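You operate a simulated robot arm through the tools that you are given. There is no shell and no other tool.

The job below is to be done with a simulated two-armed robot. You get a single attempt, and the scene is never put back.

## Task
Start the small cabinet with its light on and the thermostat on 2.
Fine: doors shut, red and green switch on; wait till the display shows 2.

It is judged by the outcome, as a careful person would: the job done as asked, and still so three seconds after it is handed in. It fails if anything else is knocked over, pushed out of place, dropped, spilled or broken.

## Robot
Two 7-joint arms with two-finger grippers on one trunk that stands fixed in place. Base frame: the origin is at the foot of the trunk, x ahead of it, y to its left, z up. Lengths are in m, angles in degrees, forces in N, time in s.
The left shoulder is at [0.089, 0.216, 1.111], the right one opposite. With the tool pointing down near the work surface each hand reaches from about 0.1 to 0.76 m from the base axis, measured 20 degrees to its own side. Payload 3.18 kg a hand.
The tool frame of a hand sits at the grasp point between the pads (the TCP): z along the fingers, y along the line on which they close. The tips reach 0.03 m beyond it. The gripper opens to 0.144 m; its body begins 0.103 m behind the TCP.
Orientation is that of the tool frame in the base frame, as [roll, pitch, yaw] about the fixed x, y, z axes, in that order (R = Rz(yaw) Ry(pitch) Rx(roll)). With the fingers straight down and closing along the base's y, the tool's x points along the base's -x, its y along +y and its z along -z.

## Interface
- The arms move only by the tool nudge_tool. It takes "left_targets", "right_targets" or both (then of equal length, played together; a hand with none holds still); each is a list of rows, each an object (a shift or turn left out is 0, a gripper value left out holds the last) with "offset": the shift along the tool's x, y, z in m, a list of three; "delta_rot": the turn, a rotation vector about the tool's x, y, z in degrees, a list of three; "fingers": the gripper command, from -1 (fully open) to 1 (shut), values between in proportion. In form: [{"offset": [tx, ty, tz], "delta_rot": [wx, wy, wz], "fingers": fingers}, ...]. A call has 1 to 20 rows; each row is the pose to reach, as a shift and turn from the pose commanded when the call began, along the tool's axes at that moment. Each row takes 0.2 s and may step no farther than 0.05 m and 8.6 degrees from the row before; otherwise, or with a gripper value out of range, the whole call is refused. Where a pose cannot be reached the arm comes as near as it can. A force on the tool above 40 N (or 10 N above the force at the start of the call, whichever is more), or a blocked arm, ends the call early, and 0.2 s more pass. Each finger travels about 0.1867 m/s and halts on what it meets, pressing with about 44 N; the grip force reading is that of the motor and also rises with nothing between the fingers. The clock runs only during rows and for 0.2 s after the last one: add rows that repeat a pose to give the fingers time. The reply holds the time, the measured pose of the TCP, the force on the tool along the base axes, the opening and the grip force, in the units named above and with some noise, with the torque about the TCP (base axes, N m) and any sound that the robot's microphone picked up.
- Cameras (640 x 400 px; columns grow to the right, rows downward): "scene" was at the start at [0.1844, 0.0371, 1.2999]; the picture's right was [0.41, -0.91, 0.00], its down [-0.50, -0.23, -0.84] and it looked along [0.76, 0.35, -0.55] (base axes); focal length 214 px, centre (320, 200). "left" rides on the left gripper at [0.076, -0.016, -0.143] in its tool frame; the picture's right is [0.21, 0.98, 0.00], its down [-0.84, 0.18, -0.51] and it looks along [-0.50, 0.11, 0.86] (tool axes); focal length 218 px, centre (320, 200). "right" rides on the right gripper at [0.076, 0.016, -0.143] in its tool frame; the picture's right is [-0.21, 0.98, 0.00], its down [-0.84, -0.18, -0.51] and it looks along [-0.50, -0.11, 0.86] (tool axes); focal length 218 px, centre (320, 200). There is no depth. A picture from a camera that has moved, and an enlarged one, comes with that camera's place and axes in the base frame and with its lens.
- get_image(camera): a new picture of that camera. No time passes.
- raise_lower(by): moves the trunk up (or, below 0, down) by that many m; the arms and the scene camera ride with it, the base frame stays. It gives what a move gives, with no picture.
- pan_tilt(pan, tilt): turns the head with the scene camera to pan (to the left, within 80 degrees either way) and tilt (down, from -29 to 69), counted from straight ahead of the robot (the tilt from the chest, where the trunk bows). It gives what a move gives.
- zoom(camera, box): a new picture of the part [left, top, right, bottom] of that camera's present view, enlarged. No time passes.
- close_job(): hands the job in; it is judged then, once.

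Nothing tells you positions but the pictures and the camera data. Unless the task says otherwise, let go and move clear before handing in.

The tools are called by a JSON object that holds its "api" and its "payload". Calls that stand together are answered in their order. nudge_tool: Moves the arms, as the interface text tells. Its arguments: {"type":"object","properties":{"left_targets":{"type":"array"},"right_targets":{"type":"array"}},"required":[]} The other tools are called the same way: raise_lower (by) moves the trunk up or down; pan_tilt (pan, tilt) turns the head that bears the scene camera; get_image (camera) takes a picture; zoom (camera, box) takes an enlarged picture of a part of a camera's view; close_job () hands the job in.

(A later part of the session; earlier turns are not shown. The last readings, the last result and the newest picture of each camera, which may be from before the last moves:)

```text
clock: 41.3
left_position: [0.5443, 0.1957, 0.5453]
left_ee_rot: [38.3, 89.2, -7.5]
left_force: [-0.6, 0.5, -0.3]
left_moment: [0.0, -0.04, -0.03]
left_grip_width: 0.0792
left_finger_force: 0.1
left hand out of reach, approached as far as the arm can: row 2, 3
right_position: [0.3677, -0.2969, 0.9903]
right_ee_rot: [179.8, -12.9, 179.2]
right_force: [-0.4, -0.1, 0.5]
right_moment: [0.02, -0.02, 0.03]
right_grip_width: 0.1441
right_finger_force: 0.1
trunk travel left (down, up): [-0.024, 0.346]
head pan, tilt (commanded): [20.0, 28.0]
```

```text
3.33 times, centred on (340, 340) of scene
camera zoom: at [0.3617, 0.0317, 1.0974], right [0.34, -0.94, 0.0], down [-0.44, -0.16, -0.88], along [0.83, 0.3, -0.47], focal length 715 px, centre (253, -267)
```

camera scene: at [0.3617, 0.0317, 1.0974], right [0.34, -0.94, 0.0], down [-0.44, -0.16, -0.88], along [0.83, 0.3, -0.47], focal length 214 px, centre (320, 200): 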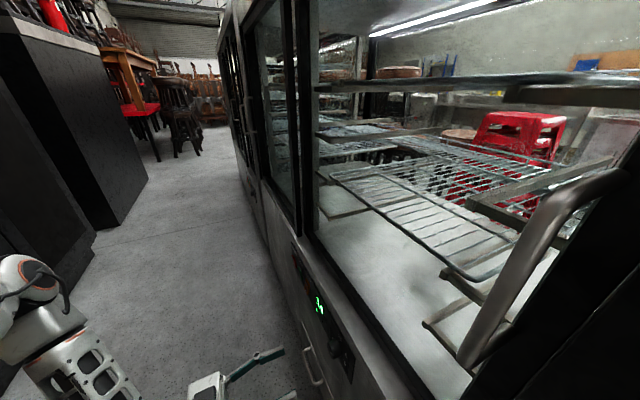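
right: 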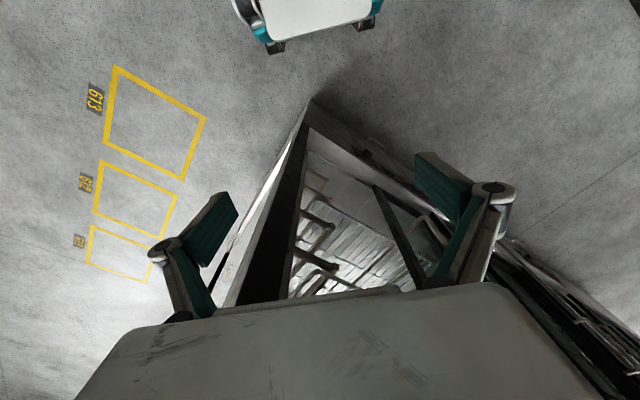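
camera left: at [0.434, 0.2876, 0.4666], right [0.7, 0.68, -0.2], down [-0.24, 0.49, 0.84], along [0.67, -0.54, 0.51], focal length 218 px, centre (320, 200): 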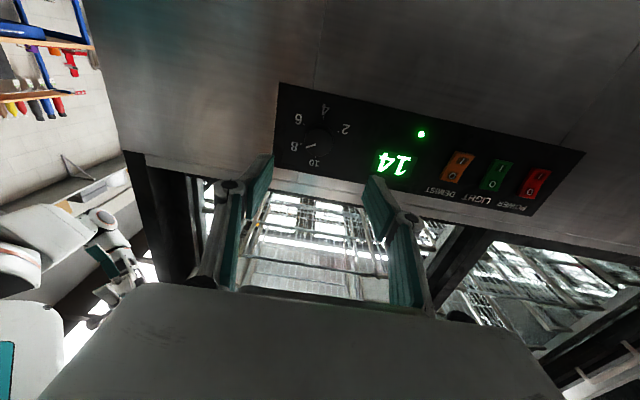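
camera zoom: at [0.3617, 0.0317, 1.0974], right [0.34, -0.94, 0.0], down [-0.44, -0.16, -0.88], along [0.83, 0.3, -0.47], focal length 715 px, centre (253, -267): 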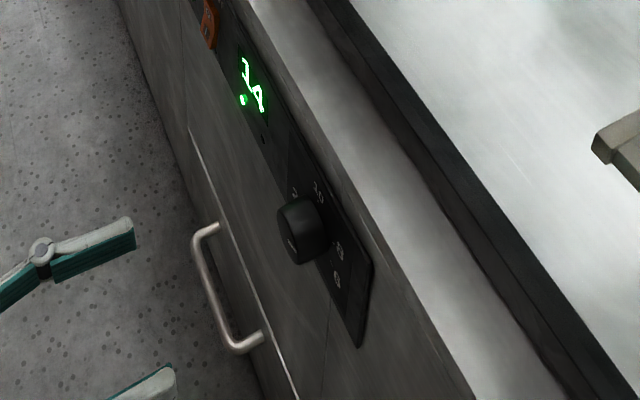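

The pointer is exactly at 8, and the ticks are 60° apart. Getting to 2 takes 180° clockwise through 6 and 4. The knob is at about (0.643, 0.093, 0.545), 34 mm wide and 20 mm deep. I'll test how far the wrist can roll back before grasping.

{"api": "nudge_tool", "payload": {"left_targets": [{"delta_rot": [0, 0, -8.5]}, {"delta_rot": [0, 0, -17]}, {"delta_rot": [0, 0, -25.5]}, {"delta_rot": [0, 0, -34]}, {"delta_rot": [0, 0, -42.5]}, {"delta_rot": [0, 0, -51]}, {"delta_rot": [0, 0, -59.5]}, {"delta_rot": [0, 0, -68]}, {"delta_rot": [0, 0, -76.5]}, {"delta_rot": [0, 0, -85]}]}}

{"api": "get_image", "payload": {"camera": "left"}}

{"api": "pan_tilt", "payload": {"pan": 20, "tilt": 50}}

{"api": "get_image", "payload": {"camera": "scene"}}

```text
clock: 43.5
left_position: [0.5475, 0.1947, 0.5484]
left_ee_rot: [-89.5, 5.3, -135.7]
left_force: [0.5, -0.3, 0.6]
left_moment: [0.0, -0.02, 0.01]
left_grip_width: 0.0789
left_finger_force: 0.0
right_position: [0.367, -0.2979, 0.9904]
right_ee_rot: [179.8, -12.8, 179.2]
right_force: [-0.2, -0.1, -0.5]
right_moment: [0.02, 0.01, -0.02]
right_grip_width: 0.1441
right_finger_force: 0.0
trunk travel left (down, up): [-0.024, 0.346]
head pan, tilt (commanded): [20.0, 28.0]
```

```text
taken
camera left: at [0.3928, 0.2435, 0.5556], right [-0.08, -0.09, -0.99], down [0.26, 0.96, -0.11], along [0.96, -0.27, -0.05], focal length 218 px, centre (320, 200)
```

left: 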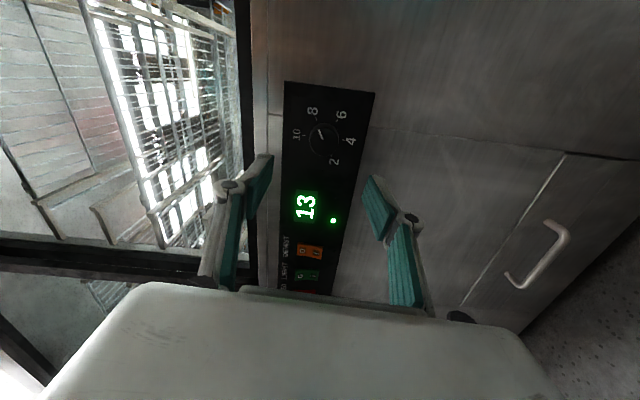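

```text
clock: 44.4
left_position: [0.5482, 0.1959, 0.5481]
left_ee_rot: [-89.3, 5.5, -135.6]
left_force: [0.3, -0.1, -0.1]
left_moment: [-0.01, 0.02, -0.01]
left_grip_width: 0.079
left_finger_force: 0.2
right_position: [0.3682, -0.2981, 0.9902]
right_ee_rot: [179.8, -12.8, 179.2]
right_force: [0.2, 0.6, 0.0]
right_moment: [0.01, 0.0, -0.03]
right_grip_width: 0.1438
right_finger_force: 0.0
trunk travel left (down, up): [-0.024, 0.346]
head pan, tilt (commanded): [20.0, 50.0]
```

```text
taken
camera scene: at [0.3481, 0.0266, 1.065], right [0.34, -0.94, 0.0], down [-0.72, -0.26, -0.64], along [0.6, 0.22, -0.77], focal length 214 px, centre (320, 200)
```

scene: 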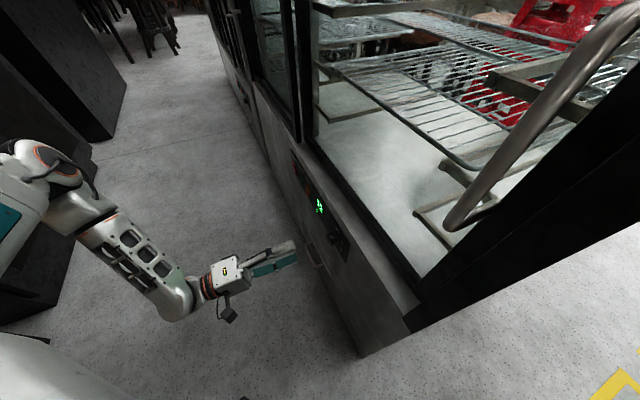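

The hand rolled to −85° without trouble. I'll check in free space that it can also turn the full 180° the other way before gripping.

{"api": "nudge_tool", "payload": {"left_targets": [{"delta_rot": [0, 0, 8.5]}, {"delta_rot": [0, 0, 17]}, {"delta_rot": [0, 0, 25.5]}, {"delta_rot": [0, 0, 34]}, {"delta_rot": [0, 0, 42.5]}, {"delta_rot": [0, 0, 51]}, {"delta_rot": [0, 0, 59.5]}, {"delta_rot": [0, 0, 68]}, {"delta_rot": [0, 0, 76.5]}, {"delta_rot": [0, 0, 85]}, {"delta_rot": [0, 0, 93.5]}, {"delta_rot": [0, 0, 102]}, {"delta_rot": [0, 0, 110.5]}, {"delta_rot": [0, 0, 119]}, {"delta_rot": [0, 0, 127.5]}, {"delta_rot": [0, 0, 136]}, {"delta_rot": [0, 0, 144.5]}, {"delta_rot": [0, 0, 153]}, {"delta_rot": [0, 0, 161.5]}, {"delta_rot": [0, 0, 170]}]}}

{"api": "get_image", "payload": {"camera": "left"}}

{"api": "get_image", "payload": {"camera": "scene"}}

```text
clock: 48.5
left_position: [0.5496, 0.1946, 0.5488]
left_ee_rot: [89.3, 4.4, 44.2]
left_force: [-0.3, -0.8, 0.2]
left_moment: [-0.03, 0.0, 0.02]
left_grip_width: 0.0795
left_finger_force: 0.1
right_position: [0.3688, -0.2984, 0.9905]
right_ee_rot: [179.8, -12.8, 179.1]
right_force: [0.7, 0.5, 0.3]
right_moment: [0.04, 0.01, -0.01]
right_grip_width: 0.1441
right_finger_force: 0.1
trunk travel left (down, up): [-0.024, 0.346]
head pan, tilt (commanded): [20.0, 50.0]
```

```text
taken
camera left: at [0.5027, 0.3493, 0.5243], right [0.2, 0.21, 0.96], down [-0.95, -0.21, 0.24], along [0.25, -0.96, 0.15], focal length 218 px, centre (320, 200)
```

left: 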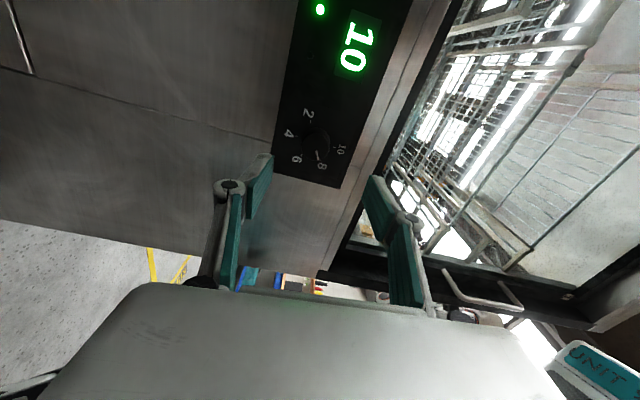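

```text
taken
camera scene: at [0.348, 0.0266, 1.065], right [0.34, -0.94, 0.0], down [-0.72, -0.26, -0.64], along [0.6, 0.22, -0.77], focal length 214 px, centre (320, 200)
```

scene: 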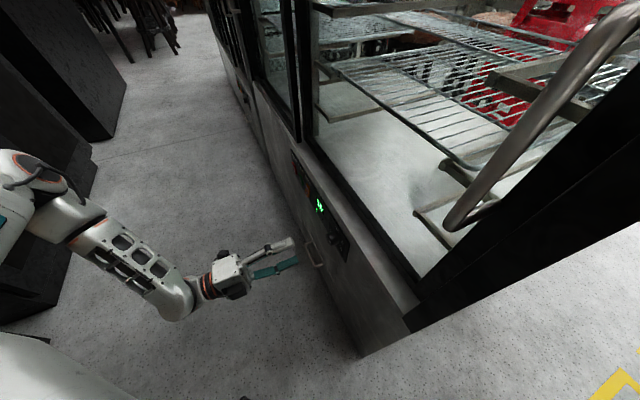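

The wrist can turn from −85° to +85° cleanly. I'll roll back to −85° and then approach the knob.

{"api": "nudge_tool", "payload": {"left_targets": [{"delta_rot": [0, 0, -8.5]}, {"delta_rot": [0, 0, -17]}, {"delta_rot": [0, 0, -25.5]}, {"delta_rot": [0, 0, -34]}, {"delta_rot": [0, 0, -42.5]}, {"delta_rot": [0, 0, -51]}, {"delta_rot": [0, 0, -59.5]}, {"delta_rot": [0, 0, -68]}, {"delta_rot": [0, 0, -76.5]}, {"delta_rot": [0, 0, -85]}, {"delta_rot": [0, 0, -93.5]}, {"delta_rot": [0, 0, -102]}, {"delta_rot": [0, 0, -110.5]}, {"delta_rot": [0, 0, -119]}, {"delta_rot": [0, 0, -127.5]}, {"delta_rot": [0, 0, -136]}, {"delta_rot": [0, 0, -144.5]}, {"delta_rot": [0, 0, -153]}, {"delta_rot": [0, 0, -161.5]}, {"delta_rot": [0, 0, -170]}]}}

{"api": "zoom", "payload": {"camera": "left", "box": [260, 70, 400, 190]}}

{"api": "zoom", "payload": {"camera": "scene", "box": [280, 180, 400, 280]}}

```text
clock: 52.8
left_position: [0.547, 0.1944, 0.548]
left_ee_rot: [-89.5, 5.2, -135.7]
left_force: [-0.1, -1.1, -0.4]
left_moment: [0.0, -0.02, 0.0]
left_grip_width: 0.0793
left_finger_force: 0.0
right_position: [0.3692, -0.298, 0.9898]
right_ee_rot: [179.8, -12.7, 179.2]
right_force: [0.4, 0.7, -0.5]
right_moment: [0.0, 0.02, 0.03]
right_grip_width: 0.1441
right_finger_force: 0.0
trunk travel left (down, up): [-0.024, 0.346]
head pan, tilt (commanded): [20.0, 50.0]
```

```text
3.33 times, centred on (330, 130) of left
camera zoom: at [0.3925, 0.2436, 0.5556], right [-0.08, -0.09, -0.99], down [0.26, 0.96, -0.11], along [0.96, -0.27, -0.05], focal length 728 px, centre (287, 433)
```

zoom: 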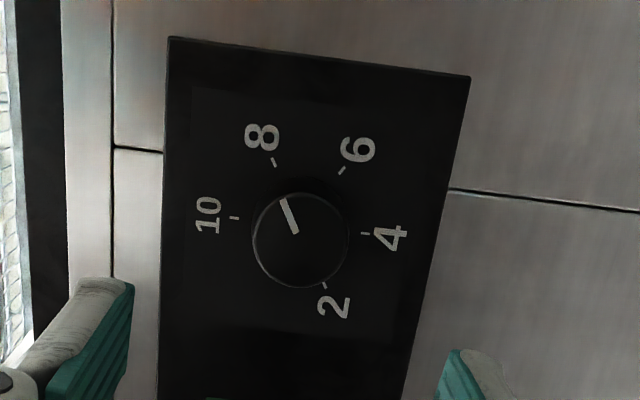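

```text
4.00 times, centred on (340, 230) of scene
camera zoom: at [0.348, 0.0266, 1.065], right [0.34, -0.94, 0.0], down [-0.72, -0.26, -0.64], along [0.6, 0.22, -0.77], focal length 858 px, centre (240, 80)
```

zoom: 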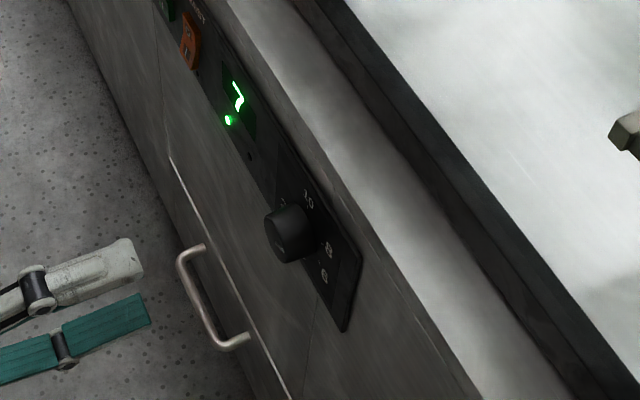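

{"api": "get_image", "payload": {"camera": "left"}}

{"api": "zoom", "payload": {"camera": "scene", "box": [300, 180, 360, 240]}}

```text
taken
camera left: at [0.3925, 0.2436, 0.5556], right [-0.08, -0.09, -0.99], down [0.26, 0.96, -0.11], along [0.96, -0.27, -0.05], focal length 218 px, centre (320, 200)
```

left: 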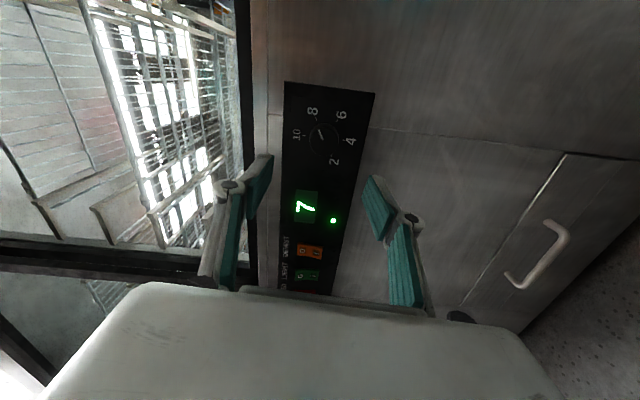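

```text
6.67 times, centred on (330, 210) of scene
camera zoom: at [0.348, 0.0266, 1.065], right [0.34, -0.94, 0.0], down [-0.72, -0.26, -0.64], along [0.6, 0.22, -0.77], focal length 1430 px, centre (253, 133)
```

zoom: 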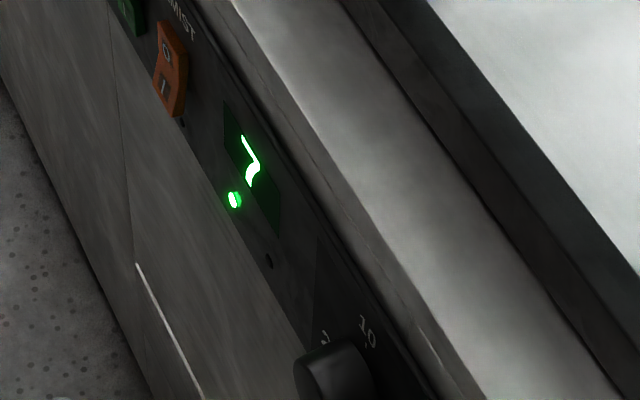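

The display reads 7 and the lamp is still on; the knob remains at 8. I'll approach with the fingers above and below the knob.

{"api": "nudge_tool", "payload": {"left_targets": [{"offset": [0.001, 0.0012, 0.03], "delta_rot": [0, 0, -1.5]}, {"offset": [0.002, 0.0024, 0.055], "delta_rot": [0, 0, -3]}, {"offset": [0.003, 0.0036, 0.075], "delta_rot": [0, 0, -4]}, {"offset": [0.004, 0.0047, 0.09], "delta_rot": [0, 0, -5]}, {"offset": [0.004, 0.0047, 0.1], "delta_rot": [0, 0, -5]}, {"offset": [0.004, 0.0047, 0.104], "delta_rot": [0, 0, -5]}]}}

{"api": "get_image", "payload": {"camera": "left"}}

{"api": "zoom", "payload": {"camera": "scene", "box": [260, 180, 400, 300]}}

```text
clock: 54.1
left_position: [0.6172, 0.117, 0.5446]
left_ee_rot: [-89.3, 0.4, -135.7]
left_force: [-0.4, 0.2, 0.4]
left_moment: [0.03, 0.0, -0.03]
left_grip_width: 0.0791
left_finger_force: 0.1
right_position: [0.3686, -0.2973, 0.9896]
right_ee_rot: [179.7, -12.8, 179.1]
right_force: [-1.1, 0.4, -0.2]
right_moment: [-0.02, 0.02, 0.0]
right_grip_width: 0.1443
right_finger_force: 0.0
trunk travel left (down, up): [-0.024, 0.346]
head pan, tilt (commanded): [20.0, 50.0]
```

```text
taken
camera left: at [0.4633, 0.1664, 0.559], right [-0.14, -0.15, -0.98], down [0.25, 0.95, -0.18], along [0.96, -0.27, -0.09], focal length 218 px, centre (320, 200)
```

left: 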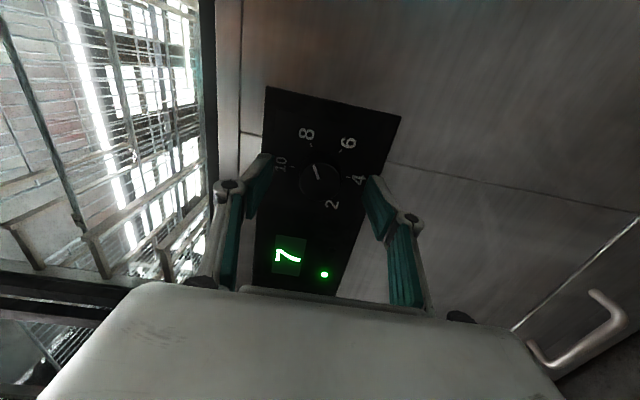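

```text
3.33 times, centred on (330, 240) of scene
camera zoom: at [0.348, 0.0265, 1.065], right [0.34, -0.94, 0.0], down [-0.72, -0.26, -0.64], along [0.6, 0.22, -0.77], focal length 715 px, centre (287, 67)
```

zoom: 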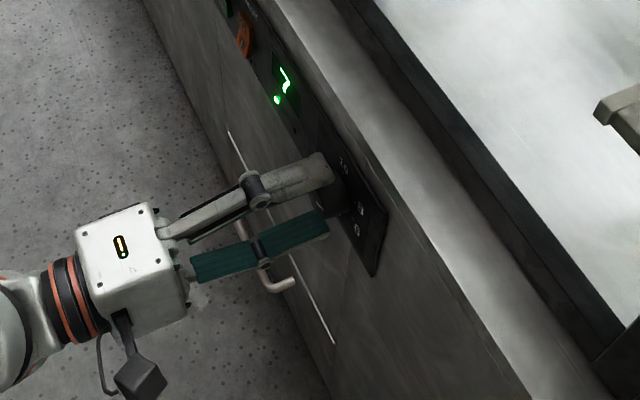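

The fingers are centred on the knob. I'll close them.

{"api": "nudge_tool", "payload": {"left_targets": [{"fingers": 0.6}, {"fingers": 1}, {"fingers": 1}]}}

{"api": "get_image", "payload": {"camera": "left"}}

{"api": "zoom", "payload": {"camera": "left", "box": [260, 80, 410, 200]}}

```text
clock: 55.0
left_position: [0.6193, 0.1168, 0.5448]
left_ee_rot: [-89.5, 0.3, -135.8]
left_force: [2.8, -5.0, -5.5]
left_moment: [0.06, 0.07, 0.19]
left_grip_width: 0.0358
left_finger_force: 44.6
right_position: [0.3683, -0.2978, 0.9906]
right_ee_rot: [179.8, -12.8, 179.0]
right_force: [0.4, -0.4, 0.4]
right_moment: [0.03, 0.02, -0.02]
right_grip_width: 0.144
right_finger_force: 0.1
trunk travel left (down, up): [-0.024, 0.346]
head pan, tilt (commanded): [20.0, 50.0]
```

```text
taken
camera left: at [0.4633, 0.1664, 0.5586], right [-0.14, -0.15, -0.98], down [0.25, 0.95, -0.18], along [0.96, -0.27, -0.09], focal length 218 px, centre (320, 200)
```

left: 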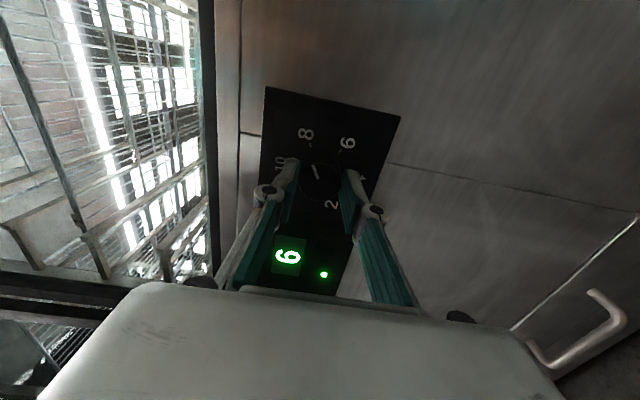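

```text
3.33 times, centred on (335, 140) of left
camera zoom: at [0.4633, 0.1664, 0.5586], right [-0.14, -0.15, -0.98], down [0.25, 0.95, -0.18], along [0.96, -0.27, -0.09], focal length 728 px, centre (270, 400)
```

zoom: 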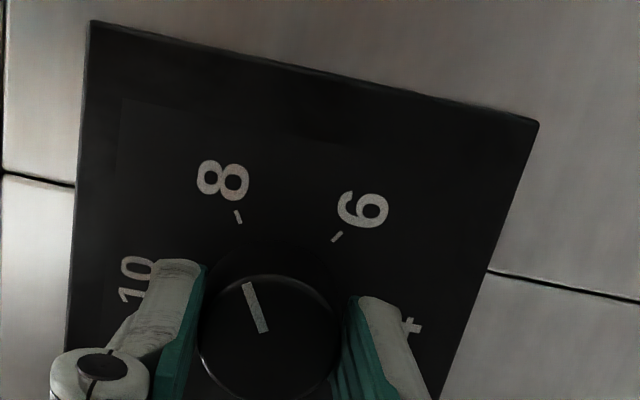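

The knob is gripped, and the display is now at 6. I'll turn it clockwise, first by about 85°, and check the pointer.

{"api": "nudge_tool", "payload": {"left_targets": [{"delta_rot": [0, 0, 8]}, {"delta_rot": [0, 0, 16]}, {"delta_rot": [0, 0, 24]}, {"delta_rot": [0, 0, 32]}, {"delta_rot": [0, 0, 40]}, {"delta_rot": [0, 0, 48]}, {"delta_rot": [0, 0, 56]}, {"delta_rot": [0, 0, 64]}, {"delta_rot": [0, 0, 72]}, {"delta_rot": [0, 0, 80]}]}}

{"api": "get_image", "payload": {"camera": "left"}}

{"api": "zoom", "payload": {"camera": "left", "box": [240, 80, 420, 220]}}

```text
clock: 57.1
left_position: [0.6176, 0.1179, 0.5444]
left_ee_rot: [-86.4, 80.5, -132.3]
left_force: [0.3, -4.7, -3.5]
left_moment: [0.68, 0.69, -0.27]
left_grip_width: 0.0356
left_finger_force: 44.7
right_position: [0.3669, -0.2978, 0.9908]
right_ee_rot: [179.8, -12.8, 179.0]
right_force: [0.0, 0.4, 0.5]
right_moment: [-0.01, 0.01, 0.01]
right_grip_width: 0.144
right_finger_force: 0.0
trunk travel left (down, up): [-0.024, 0.346]
head pan, tilt (commanded): [20.0, 50.0]
```

```text
taken
camera left: at [0.4982, 0.2001, 0.4697], right [0.67, 0.65, -0.37], down [-0.13, 0.59, 0.8], along [0.73, -0.48, 0.48], focal length 218 px, centre (320, 200)
```

left: 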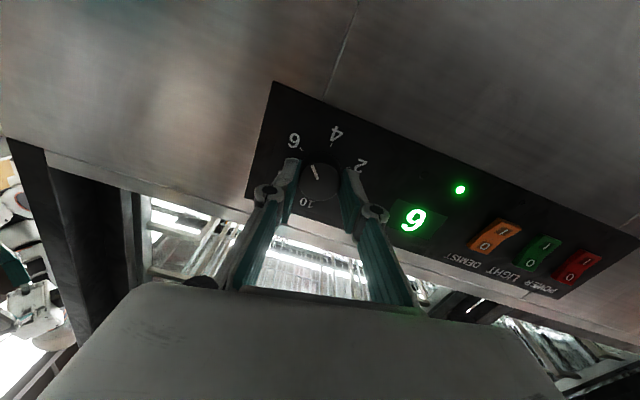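

```text
2.86 times, centred on (330, 150) of left
camera zoom: at [0.4982, 0.2001, 0.4697], right [0.67, 0.65, -0.37], down [-0.13, 0.59, 0.8], along [0.73, -0.48, 0.48], focal length 624 px, centre (291, 343)
```

zoom: 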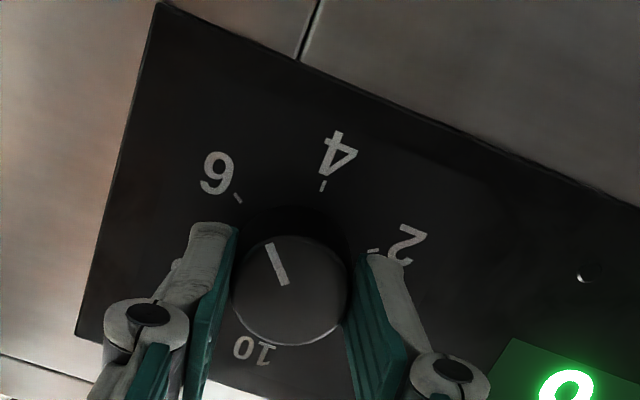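

The knob follows the grip; its pointer is now between 6 and 4, as expected for 80°. I'll turn the remaining 100° to 2.

{"api": "nudge_tool", "payload": {"left_targets": [{"delta_rot": [0, 0, 8]}, {"delta_rot": [0, 0, 16]}, {"delta_rot": [0, 0, 24]}, {"delta_rot": [0, 0, 32]}, {"delta_rot": [0, 0, 40]}, {"delta_rot": [0, 0, 48]}, {"delta_rot": [0, 0, 56]}, {"delta_rot": [0, 0, 64]}, {"delta_rot": [0, 0, 72]}, {"delta_rot": [0, 0, 80]}, {"delta_rot": [0, 0, 88]}, {"delta_rot": [0, 0, 95]}, {"delta_rot": [0, 0, 98]}]}}

{"api": "get_image", "payload": {"camera": "left"}}

{"api": "zoom", "payload": {"camera": "left", "box": [240, 80, 420, 220]}}

```text
clock: 60.0
left_position: [0.6182, 0.1185, 0.5454]
left_ee_rot: [89.3, 1.5, 44.3]
left_force: [-2.9, 9.8, 1.1]
left_moment: [0.09, 0.03, -0.89]
left_grip_width: 0.0355
left_finger_force: 45.5
right_position: [0.3675, -0.2961, 0.9909]
right_ee_rot: [179.8, -12.7, 179.1]
right_force: [0.8, 1.2, 0.8]
right_moment: [-0.02, 0.01, -0.01]
right_grip_width: 0.144
right_finger_force: 0.1
trunk travel left (down, up): [-0.024, 0.346]
head pan, tilt (commanded): [20.0, 50.0]
```

```text
taken
camera left: at [0.5728, 0.2739, 0.5244], right [0.16, 0.17, 0.97], down [-0.96, -0.22, 0.2], along [0.25, -0.96, 0.13], focal length 218 px, centre (320, 200)
```

left: 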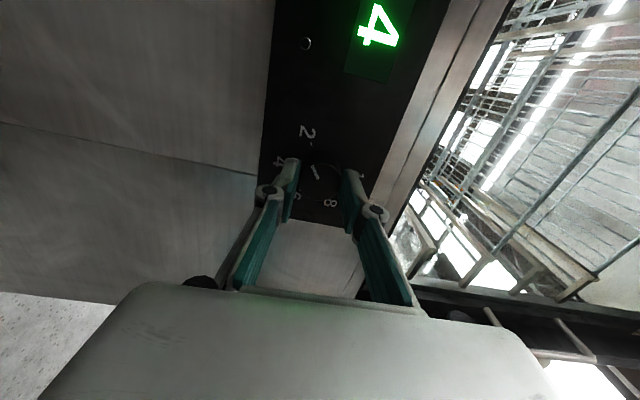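

```text
2.86 times, centred on (330, 150) of left
camera zoom: at [0.5728, 0.2739, 0.5244], right [0.16, 0.17, 0.97], down [-0.96, -0.22, 0.2], along [0.25, -0.96, 0.13], focal length 624 px, centre (291, 343)
```

zoom: 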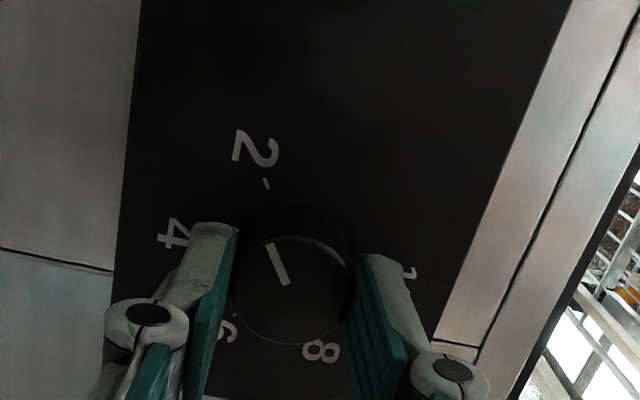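

The pointer is now close to the 2 mark, a few degrees short, and the display reads 4. I'll wait briefly to see how the display behaves before fine-adjusting.

{"api": "nudge_tool", "payload": {"left_targets": [{"delta_rot": [0, 0, 0]}, {"delta_rot": [0, 0, 0]}, {"delta_rot": [0, 0, 0]}, {"delta_rot": [0, 0, 0]}, {"delta_rot": [0, 0, 0]}]}}

{"api": "zoom", "payload": {"camera": "left", "box": [260, 0, 440, 100]}}

{"api": "zoom", "payload": {"camera": "left", "box": [270, 100, 370, 180]}}

{"api": "zoom", "payload": {"camera": "scene", "box": [280, 140, 400, 240]}}

```text
clock: 61.1
left_position: [0.6181, 0.1176, 0.5455]
left_ee_rot: [89.2, 1.6, 44.3]
left_force: [-6.1, 12.0, 1.8]
left_moment: [-0.01, -0.04, 0.51]
left_grip_width: 0.0355
left_finger_force: 45.2
right_position: [0.3671, -0.2974, 0.9902]
right_ee_rot: [179.8, -12.8, 179.1]
right_force: [-0.3, -0.4, -0.2]
right_moment: [0.0, 0.0, -0.01]
right_grip_width: 0.144
right_finger_force: 0.0
trunk travel left (down, up): [-0.024, 0.346]
head pan, tilt (commanded): [20.0, 50.0]
```

```text
3.56 times, centred on (350, 50) of left
camera zoom: at [0.5728, 0.2738, 0.5242], right [0.16, 0.17, 0.97], down [-0.96, -0.22, 0.2], along [0.25, -0.96, 0.13], focal length 776 px, centre (213, 733)
```

zoom: 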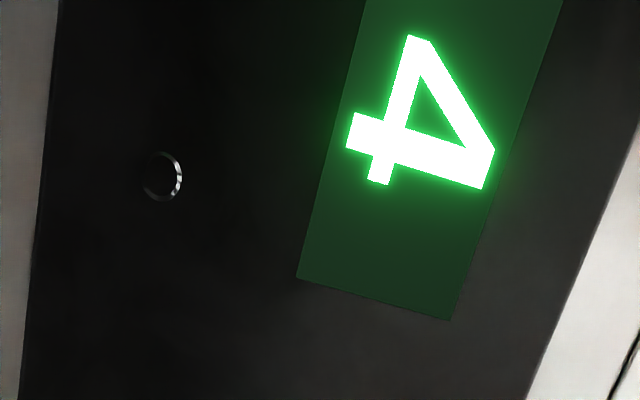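

```text
5.00 times, centred on (320, 140) of left
camera zoom: at [0.5728, 0.2738, 0.5242], right [0.16, 0.17, 0.97], down [-0.96, -0.22, 0.2], along [0.25, -0.96, 0.13], focal length 1091 px, centre (320, 500)
```

zoom: 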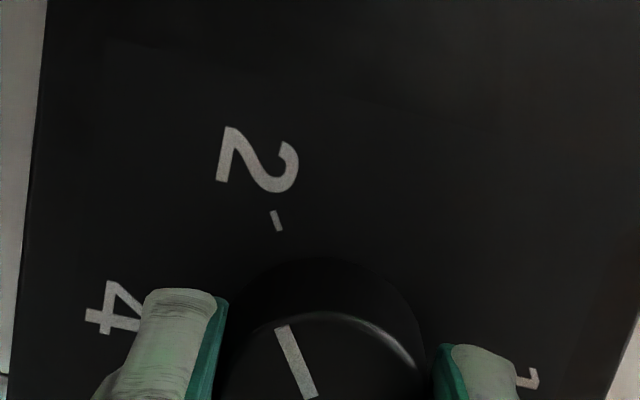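

```text
4.00 times, centred on (340, 190) of scene
camera zoom: at [0.3477, 0.027, 1.0651], right [0.34, -0.94, 0.0], down [-0.72, -0.26, -0.64], along [0.6, 0.22, -0.77], focal length 858 px, centre (240, 240)
```

zoom: 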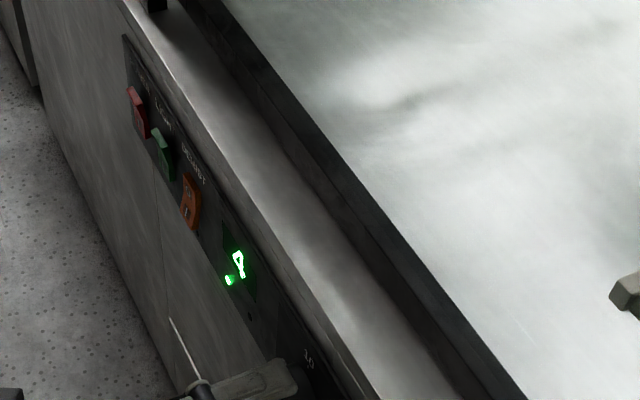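

The indicator is still lit (visible in the scene view) and it is cooling, now at 4. The pointer is about 3° short of the 2 mark, so I'll turn it 3° more.

{"api": "nudge_tool", "payload": {"left_targets": [{"delta_rot": [0, 0, 1.5]}, {"delta_rot": [0, 0, 3]}, {"delta_rot": [0, 0, 3]}, {"delta_rot": [0, 0, 3]}]}}

{"api": "zoom", "payload": {"camera": "left", "box": [270, 110, 370, 190]}}

{"api": "zoom", "payload": {"camera": "scene", "box": [300, 180, 380, 260]}}

```text
clock: 62.1
left_position: [0.618, 0.119, 0.5459]
left_ee_rot: [89.3, -1.6, 44.2]
left_force: [-4.2, 12.9, 4.2]
left_moment: [-0.02, -0.08, -0.42]
left_grip_width: 0.0355
left_finger_force: 44.9
right_position: [0.3673, -0.2967, 0.9907]
right_ee_rot: [179.8, -12.8, 179.2]
right_force: [0.0, 0.1, 0.6]
right_moment: [0.02, 0.03, -0.01]
right_grip_width: 0.144
right_finger_force: 0.2
trunk travel left (down, up): [-0.024, 0.346]
head pan, tilt (commanded): [20.0, 50.0]
```

```text
5.00 times, centred on (320, 150) of left
camera zoom: at [0.5735, 0.2745, 0.5281], right [0.12, 0.14, 0.98], down [-0.96, -0.23, 0.15], along [0.24, -0.96, 0.1], focal length 1091 px, centre (320, 450)
```

zoom: 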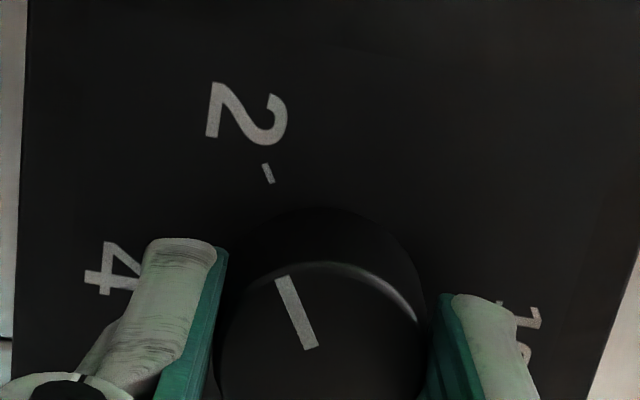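

```text
5.00 times, centred on (340, 220) of scene
camera zoom: at [0.3476, 0.0271, 1.0652], right [0.34, -0.94, 0.0], down [-0.72, -0.26, -0.64], along [0.6, 0.22, -0.77], focal length 1072 px, centre (220, 100)
```

zoom: 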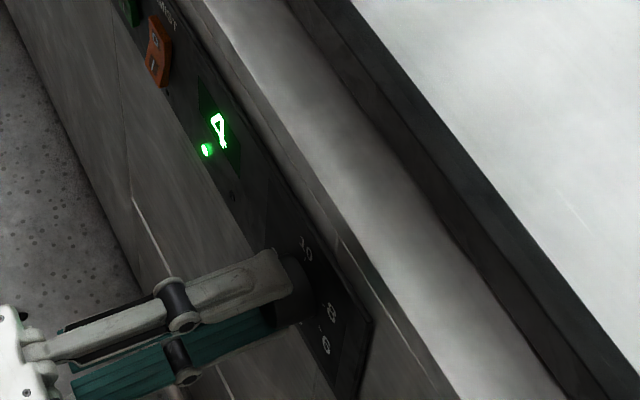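

The pointer is now in line with the 2 tick. I'll open the fingers and back straight away from the panel.

{"api": "nudge_tool", "payload": {"left_targets": [{"fingers": 0.2}, {"fingers": 0}, {"fingers": -0.1}, {"offset": [0, 0, -0.03]}, {"offset": [0, 0, -0.07]}, {"offset": [0, 0, -0.11]}]}}

{"api": "get_image", "payload": {"camera": "left"}}

{"api": "zoom", "payload": {"camera": "left", "box": [260, 70, 400, 190]}}

{"api": "get_image", "payload": {"camera": "scene"}}

```text
clock: 63.5
left_position: [0.5422, 0.1977, 0.5452]
left_ee_rot: [89.2, -1.4, 44.3]
left_force: [0.0, 0.2, 0.3]
left_moment: [-0.01, 0.03, 0.03]
left_grip_width: 0.0792
left_finger_force: 0.1
right_position: [0.367, -0.2976, 0.9904]
right_ee_rot: [179.9, -12.8, 179.1]
right_force: [0.4, -0.4, 0.4]
right_moment: [0.0, 0.0, 0.02]
right_grip_width: 0.1439
right_finger_force: 0.1
trunk travel left (down, up): [-0.024, 0.346]
head pan, tilt (commanded): [20.0, 50.0]
```

```text
taken
camera left: at [0.4979, 0.3546, 0.5288], right [0.12, 0.14, 0.98], down [-0.96, -0.23, 0.15], along [0.24, -0.96, 0.1], focal length 218 px, centre (320, 200)
```

left: 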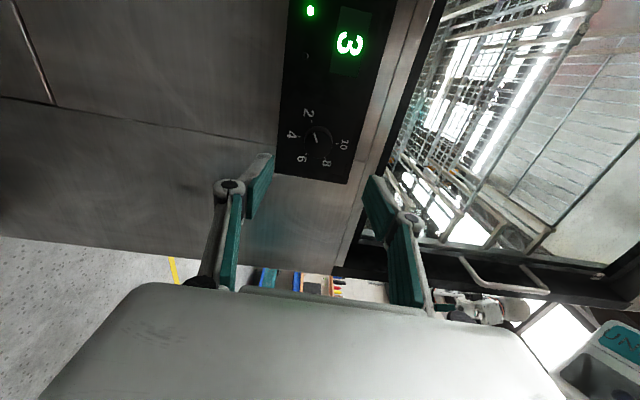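

```text
3.33 times, centred on (330, 130) of left
camera zoom: at [0.4979, 0.3546, 0.5288], right [0.12, 0.14, 0.98], down [-0.96, -0.23, 0.15], along [0.24, -0.96, 0.1], focal length 728 px, centre (287, 433)
```

zoom: 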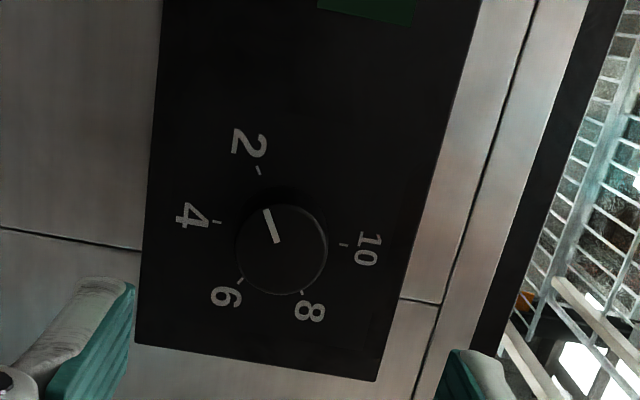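

```text
taken
camera scene: at [0.348, 0.0264, 1.0651], right [0.34, -0.94, 0.0], down [-0.72, -0.26, -0.64], along [0.6, 0.22, -0.77], focal length 214 px, centre (320, 200)
```

scene: 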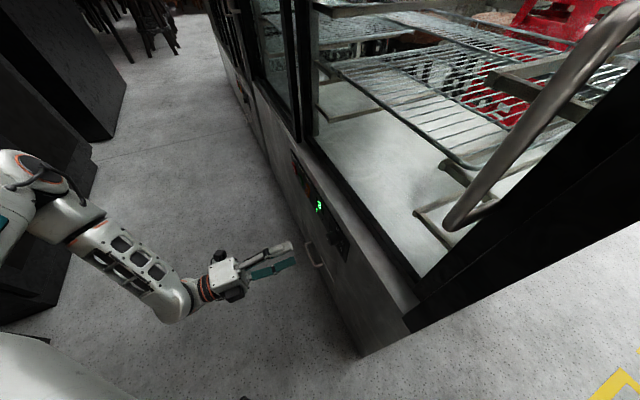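

The pointer sits on 2, the display reads 3 and is still cooling. I'll move the hand farther back, roll it level again, and wait.

{"api": "nudge_tool", "payload": {"left_targets": [{"offset": [0, 0, -0.01], "delta_rot": [0, 0, -8]}, {"offset": [0, 0, -0.02], "delta_rot": [0, 0, -16]}, {"offset": [0, 0, -0.03], "delta_rot": [0, 0, -24]}, {"offset": [0, 0, -0.04], "delta_rot": [0, 0, -32]}, {"offset": [0, 0, -0.05], "delta_rot": [0, 0, -40]}, {"offset": [0, 0, -0.05], "delta_rot": [0, 0, -48]}, {"offset": [0, 0, -0.05], "delta_rot": [0, 0, -56]}, {"offset": [0, 0, -0.05], "delta_rot": [0, 0, -64]}, {"offset": [0, 0, -0.05], "delta_rot": [0, 0, -72]}, {"offset": [0, 0, -0.05], "delta_rot": [0, 0, -80]}, {"offset": [0, 0, -0.05], "delta_rot": [0, 0, -88]}]}}

{"api": "get_image", "payload": {"camera": "left"}}

{"api": "zoom", "payload": {"camera": "left", "box": [280, 80, 560, 220]}}

```text
clock: 66.0
left_position: [0.5052, 0.2329, 0.5426]
left_ee_rot: [78.7, 86.6, 33.0]
left_force: [0.0, 0.7, 0.5]
left_moment: [0.0, -0.02, 0.0]
left_grip_width: 0.0793
left_finger_force: 0.1
right_position: [0.3681, -0.298, 0.9912]
right_ee_rot: [179.8, -12.8, 179.1]
right_force: [-0.4, 0.7, -0.1]
right_moment: [-0.01, 0.01, 0.02]
right_grip_width: 0.1439
right_finger_force: 0.1
trunk travel left (down, up): [-0.024, 0.346]
head pan, tilt (commanded): [20.0, 50.0]
```

```text
taken
camera left: at [0.3986, 0.3266, 0.4635], right [0.71, 0.69, -0.15], down [-0.27, 0.46, 0.85], along [0.65, -0.56, 0.51], focal length 218 px, centre (320, 200)
```

left: 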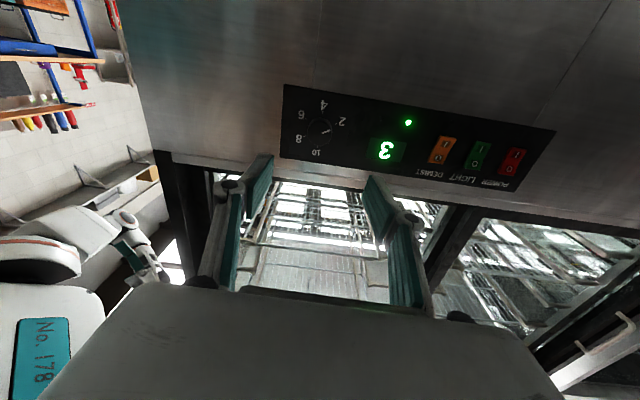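

```text
2.29 times, centred on (420, 150) of left
camera zoom: at [0.3986, 0.3266, 0.4635], right [0.71, 0.69, -0.15], down [-0.27, 0.46, 0.85], along [0.65, -0.56, 0.51], focal length 499 px, centre (91, 314)
```

zoom: 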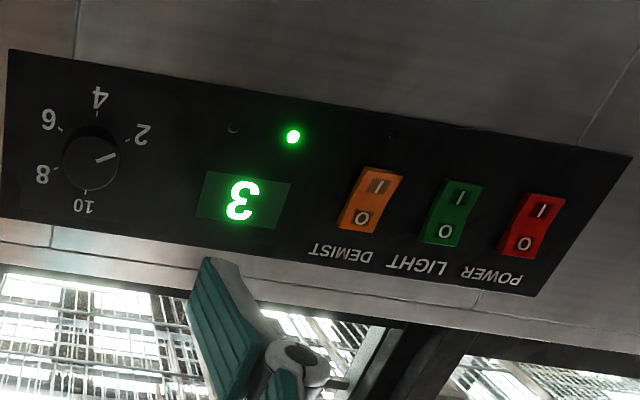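

The display shows 3, red and green are on, orange is off, and the knob is on 2. I'll wait a few seconds more.

{"api": "nudge_tool", "payload": {"left_targets": [{"offset": [0, 0, 0]}, {"offset": [0, 0, 0]}, {"offset": [0, 0, 0]}, {"offset": [0, 0, 0]}, {"offset": [0, 0, 0]}, {"offset": [0, 0, 0]}, {"offset": [0, 0, 0]}, {"offset": [0, 0, 0]}, {"offset": [0, 0, 0]}, {"offset": [0, 0, 0]}, {"offset": [0, 0, 0]}, {"offset": [0, 0, 0]}, {"offset": [0, 0, 0]}, {"offset": [0, 0, 0]}, {"offset": [0, 0, 0]}]}}

{"api": "zoom", "payload": {"camera": "left", "box": [280, 80, 560, 220]}}

{"api": "zoom", "payload": {"camera": "left", "box": [280, 80, 420, 170]}}

```text
clock: 69.2
left_position: [0.5063, 0.2327, 0.5425]
left_ee_rot: [79.2, 86.5, 33.4]
left_force: [-0.8, 0.8, -0.7]
left_moment: [0.0, -0.01, 0.01]
left_grip_width: 0.0791
left_finger_force: 0.1
right_position: [0.3674, -0.2967, 0.9899]
right_ee_rot: [179.8, -12.8, 179.2]
right_force: [0.2, 0.1, -0.1]
right_moment: [0.0, 0.02, 0.0]
right_grip_width: 0.1438
right_finger_force: 0.0
trunk travel left (down, up): [-0.024, 0.346]
head pan, tilt (commanded): [20.0, 50.0]
```

```text
2.29 times, centred on (420, 150) of left
camera zoom: at [0.3987, 0.3267, 0.4635], right [0.71, 0.69, -0.15], down [-0.27, 0.46, 0.85], along [0.65, -0.56, 0.51], focal length 499 px, centre (91, 314)
```

zoom: 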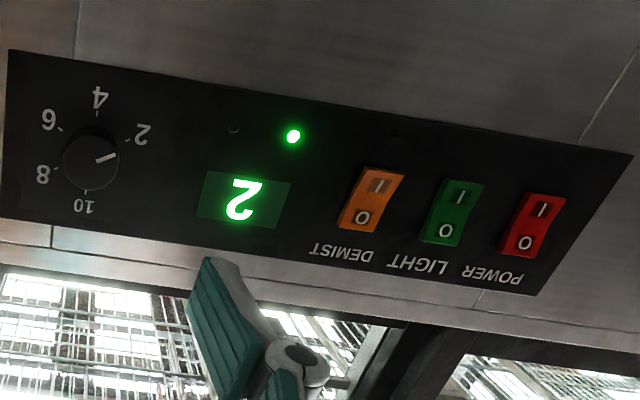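

```text
4.44 times, centred on (350, 125) of left
camera zoom: at [0.3987, 0.3267, 0.4635], right [0.71, 0.69, -0.15], down [-0.27, 0.46, 0.85], along [0.65, -0.56, 0.51], focal length 970 px, centre (187, 533)
```

zoom: 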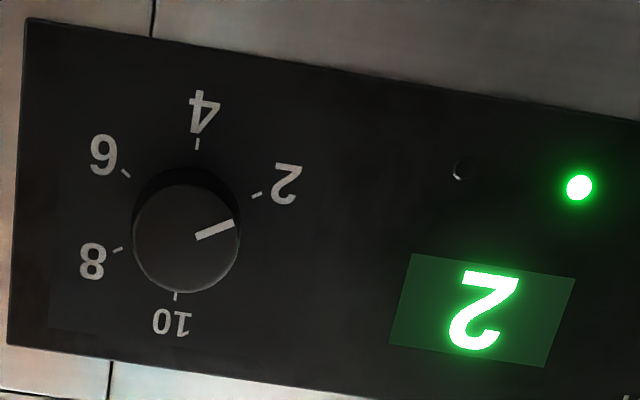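

The display shows 2, the pointer is on 2, red and green are on, and demist is off. I'll wait longer to see that it holds, and meanwhile raise the trunk back to move clear of the cabinet.

{"api": "raise_lower", "payload": {"by": 0.17}}

{"api": "pan_tilt", "payload": {"pan": 20, "tilt": 33}}

{"api": "get_image", "payload": {"camera": "scene"}}

{"api": "get_image", "payload": {"camera": "left"}}

{"api": "zoom", "payload": {"camera": "scene", "box": [280, 240, 380, 360]}}

```text
clock: 71.1
left_position: [0.5593, 0.2321, 0.8996]
left_ee_rot: [49.5, 62.1, 4.2]
left_force: [0.1, 0.1, -0.1]
left_moment: [-0.02, -0.07, 0.0]
left_grip_width: 0.0793
left_finger_force: 0.1
right_position: [0.369, -0.2976, 1.1594]
right_ee_rot: [179.9, -12.8, 179.1]
right_force: [0.7, 0.3, 0.0]
right_moment: [-0.01, 0.03, 0.02]
right_grip_width: 0.144
right_finger_force: 0.0
trunk travel left (down, up): [-0.194, 0.176]
head pan, tilt (commanded): [20.0, 50.0]
```

```text
clock: 71.9
left_position: [0.5586, 0.2323, 0.9013]
left_ee_rot: [49.4, 62.0, 4.1]
left_force: [0.0, 0.0, -0.6]
left_moment: [-0.01, -0.01, 0.01]
left_grip_width: 0.0792
left_finger_force: 0.1
right_position: [0.3677, -0.2967, 1.1607]
right_ee_rot: [179.9, -12.8, 179.1]
right_force: [0.5, -0.4, 1.1]
right_moment: [-0.01, 0.04, 0.02]
right_grip_width: 0.1442
right_finger_force: 0.1
trunk travel left (down, up): [-0.194, 0.176]
head pan, tilt (commanded): [20.0, 33.0]
```

```text
taken
camera scene: at [0.1872, 0.0307, 1.3], right [0.34, -0.94, 0.0], down [-0.51, -0.19, -0.84], along [0.79, 0.29, -0.55], focal length 214 px, centre (320, 200)
```

scene: 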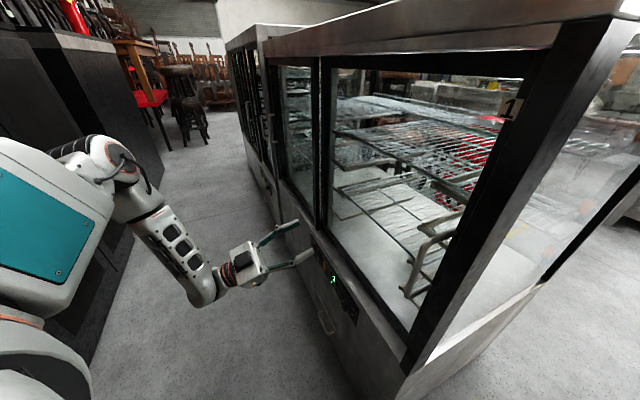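

```text
taken
camera left: at [0.4952, 0.3263, 0.7835], right [0.71, 0.69, 0.16], down [-0.6, 0.46, 0.65], along [0.37, -0.56, 0.74], focal length 218 px, centre (320, 200)
```

left: 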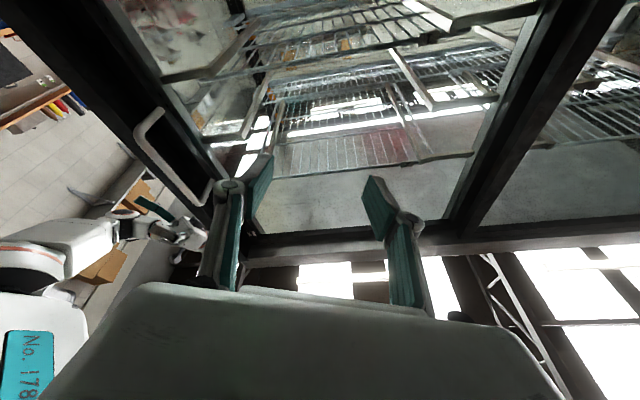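

```text
3.33 times, centred on (330, 300) of scene
camera zoom: at [0.1872, 0.0307, 1.3], right [0.34, -0.94, 0.0], down [-0.51, -0.19, -0.84], along [0.79, 0.29, -0.55], focal length 715 px, centre (287, -133)
```

zoom: 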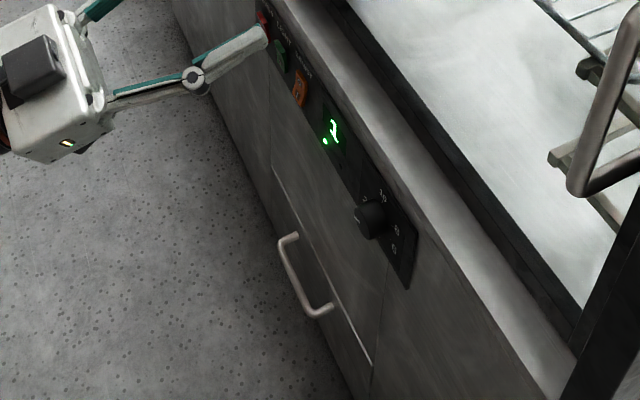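

{"api": "zoom", "payload": {"camera": "scene", "box": [320, 265, 345, 290]}}

{"api": "nudge_tool", "payload": {"left_targets": [{"offset": [0, 0, -0.03]}, {"offset": [0, 0, -0.06]}, {"offset": [0, 0, -0.09]}, {"offset": [0, 0, -0.11]}]}}

{"api": "zoom", "payload": {"camera": "scene", "box": [320, 265, 345, 290]}}

{"api": "get_image", "payload": {"camera": "scene"}}

```text
16.00 times, centred on (332, 278) of scene
camera zoom: at [0.1872, 0.0307, 1.3], right [0.34, -0.94, 0.0], down [-0.51, -0.19, -0.84], along [0.79, 0.29, -0.55], focal length 3432 px, centre (120, -1040)
```

zoom: 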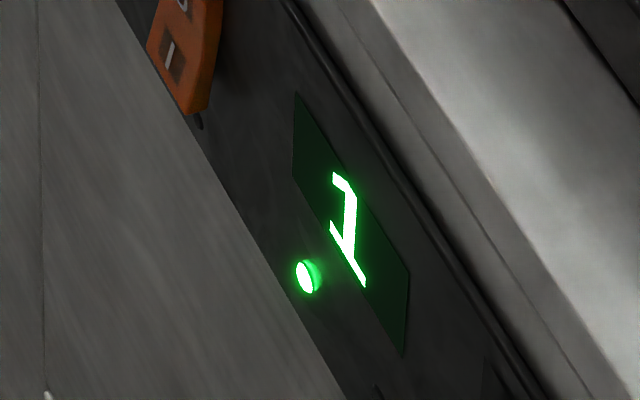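

```text
clock: 72.9
left_position: [0.4886, 0.3165, 0.8829]
left_ee_rot: [49.5, 61.8, 4.1]
left_force: [-1.6, -0.5, 0.7]
left_moment: [0.05, 0.04, 0.02]
left_grip_width: 0.0793
left_finger_force: 0.0
left hand out of reach, approached as far as the arm can: row 1, 2, 3, 4
right_position: [0.3672, -0.3, 1.1619]
right_ee_rot: [179.7, -12.8, 179.2]
right_force: [0.4, -1.2, -0.2]
right_moment: [0.07, -0.04, -0.01]
right_grip_width: 0.144
right_finger_force: 0.1
trunk travel left (down, up): [-0.194, 0.176]
head pan, tilt (commanded): [20.0, 33.0]
```

```text
16.00 times, centred on (332, 278) of scene
camera zoom: at [0.186, 0.0285, 1.3005], right [0.34, -0.94, 0.0], down [-0.51, -0.18, -0.84], along [0.79, 0.29, -0.54], focal length 3432 px, centre (120, -1040)
```

zoom: 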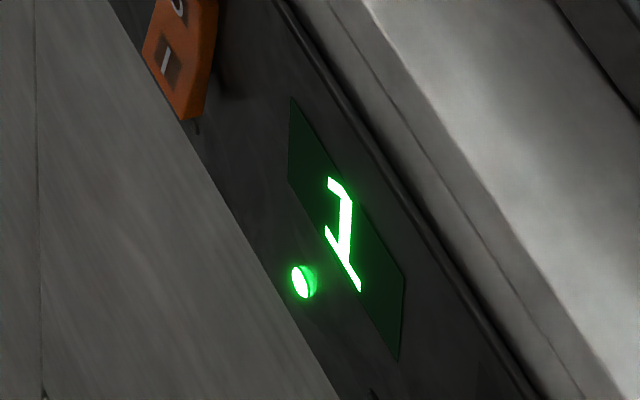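

```text
taken
camera scene: at [0.186, 0.0285, 1.3005], right [0.34, -0.94, 0.0], down [-0.51, -0.18, -0.84], along [0.79, 0.29, -0.54], focal length 214 px, centre (320, 200)
```

scene: 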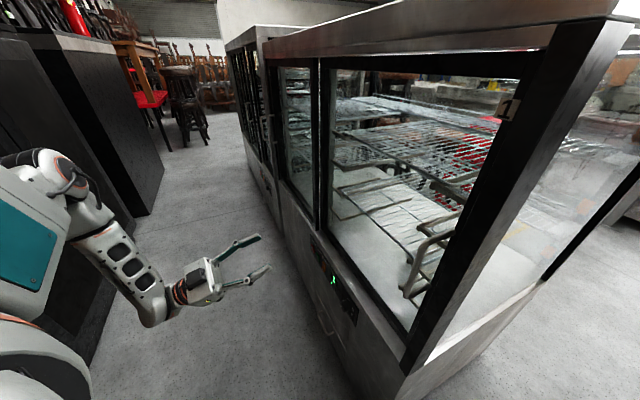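

Both doors look shut and the light is on. The display reads 2, though I'm seeing it at a slant. I'll wait a few more seconds to confirm that it stays there.

{"api": "nudge_tool", "payload": {"left_targets": [{"offset": [0, 0, 0]}, {"offset": [0, 0, 0]}, {"offset": [0, 0, 0]}, {"offset": [0, 0, 0]}, {"offset": [0, 0, 0]}, {"offset": [0, 0, 0]}, {"offset": [0, 0, 0]}, {"offset": [0, 0, 0]}, {"offset": [0, 0, 0]}, {"offset": [0, 0, 0]}, {"offset": [0, 0, 0]}, {"offset": [0, 0, 0]}, {"offset": [0, 0, 0]}, {"offset": [0, 0, 0]}, {"offset": [0, 0, 0]}, {"offset": [0, 0, 0]}, {"offset": [0, 0, 0]}, {"offset": [0, 0, 0]}, {"offset": [0, 0, 0]}, {"offset": [0, 0, 0]}]}}

{"api": "zoom", "payload": {"camera": "scene", "box": [300, 240, 370, 330]}}

{"api": "zoom", "payload": {"camera": "scene", "box": [380, 40, 580, 380]}}

{"api": "zoom", "payload": {"camera": "scene", "box": [240, 60, 340, 260]}}

```text
clock: 77.1
left_position: [0.4904, 0.3198, 0.882]
left_ee_rot: [49.3, 62.0, 4.1]
left_force: [-0.4, -0.3, -0.5]
left_moment: [0.05, 0.0, -0.01]
left_grip_width: 0.0791
left_finger_force: 0.1
right_position: [0.3666, -0.2975, 1.1616]
right_ee_rot: [179.8, -12.8, 179.1]
right_force: [-0.3, -0.7, 0.2]
right_moment: [0.0, 0.04, 0.02]
right_grip_width: 0.144
right_finger_force: 0.0
trunk travel left (down, up): [-0.194, 0.176]
head pan, tilt (commanded): [20.0, 33.0]
```

```text
4.44 times, centred on (335, 285) of scene
camera zoom: at [0.1871, 0.0307, 1.3001], right [0.34, -0.94, 0.0], down [-0.51, -0.19, -0.84], along [0.79, 0.29, -0.54], focal length 953 px, centre (253, -178)
```

zoom: 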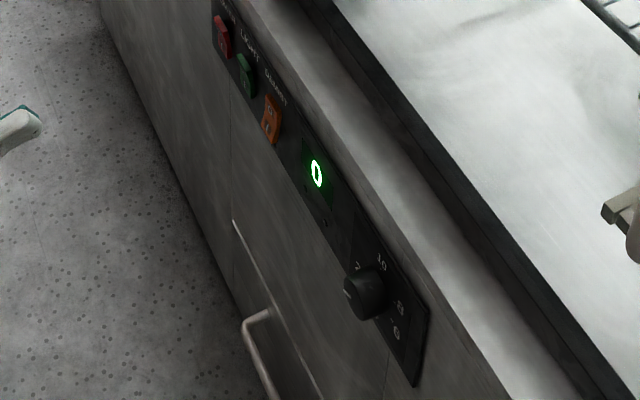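

```text
1.18 times, centred on (480, 210) of scene
camera zoom: at [0.1871, 0.0307, 1.3001], right [0.34, -0.94, 0.0], down [-0.51, -0.19, -0.84], along [0.79, 0.29, -0.54], focal length 252 px, centre (132, 188)
```

zoom: 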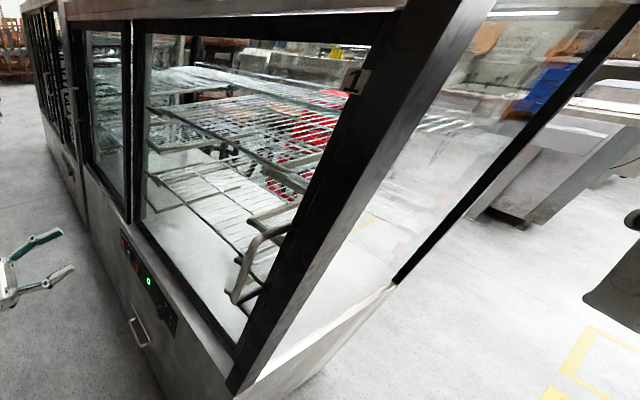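

```text
2.00 times, centred on (290, 160) of scene
camera zoom: at [0.1871, 0.0307, 1.3001], right [0.34, -0.94, 0.0], down [-0.51, -0.19, -0.84], along [0.79, 0.29, -0.54], focal length 429 px, centre (380, 280)
```

zoom: 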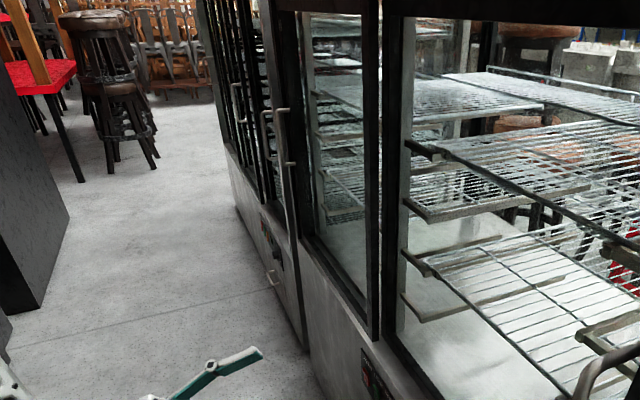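

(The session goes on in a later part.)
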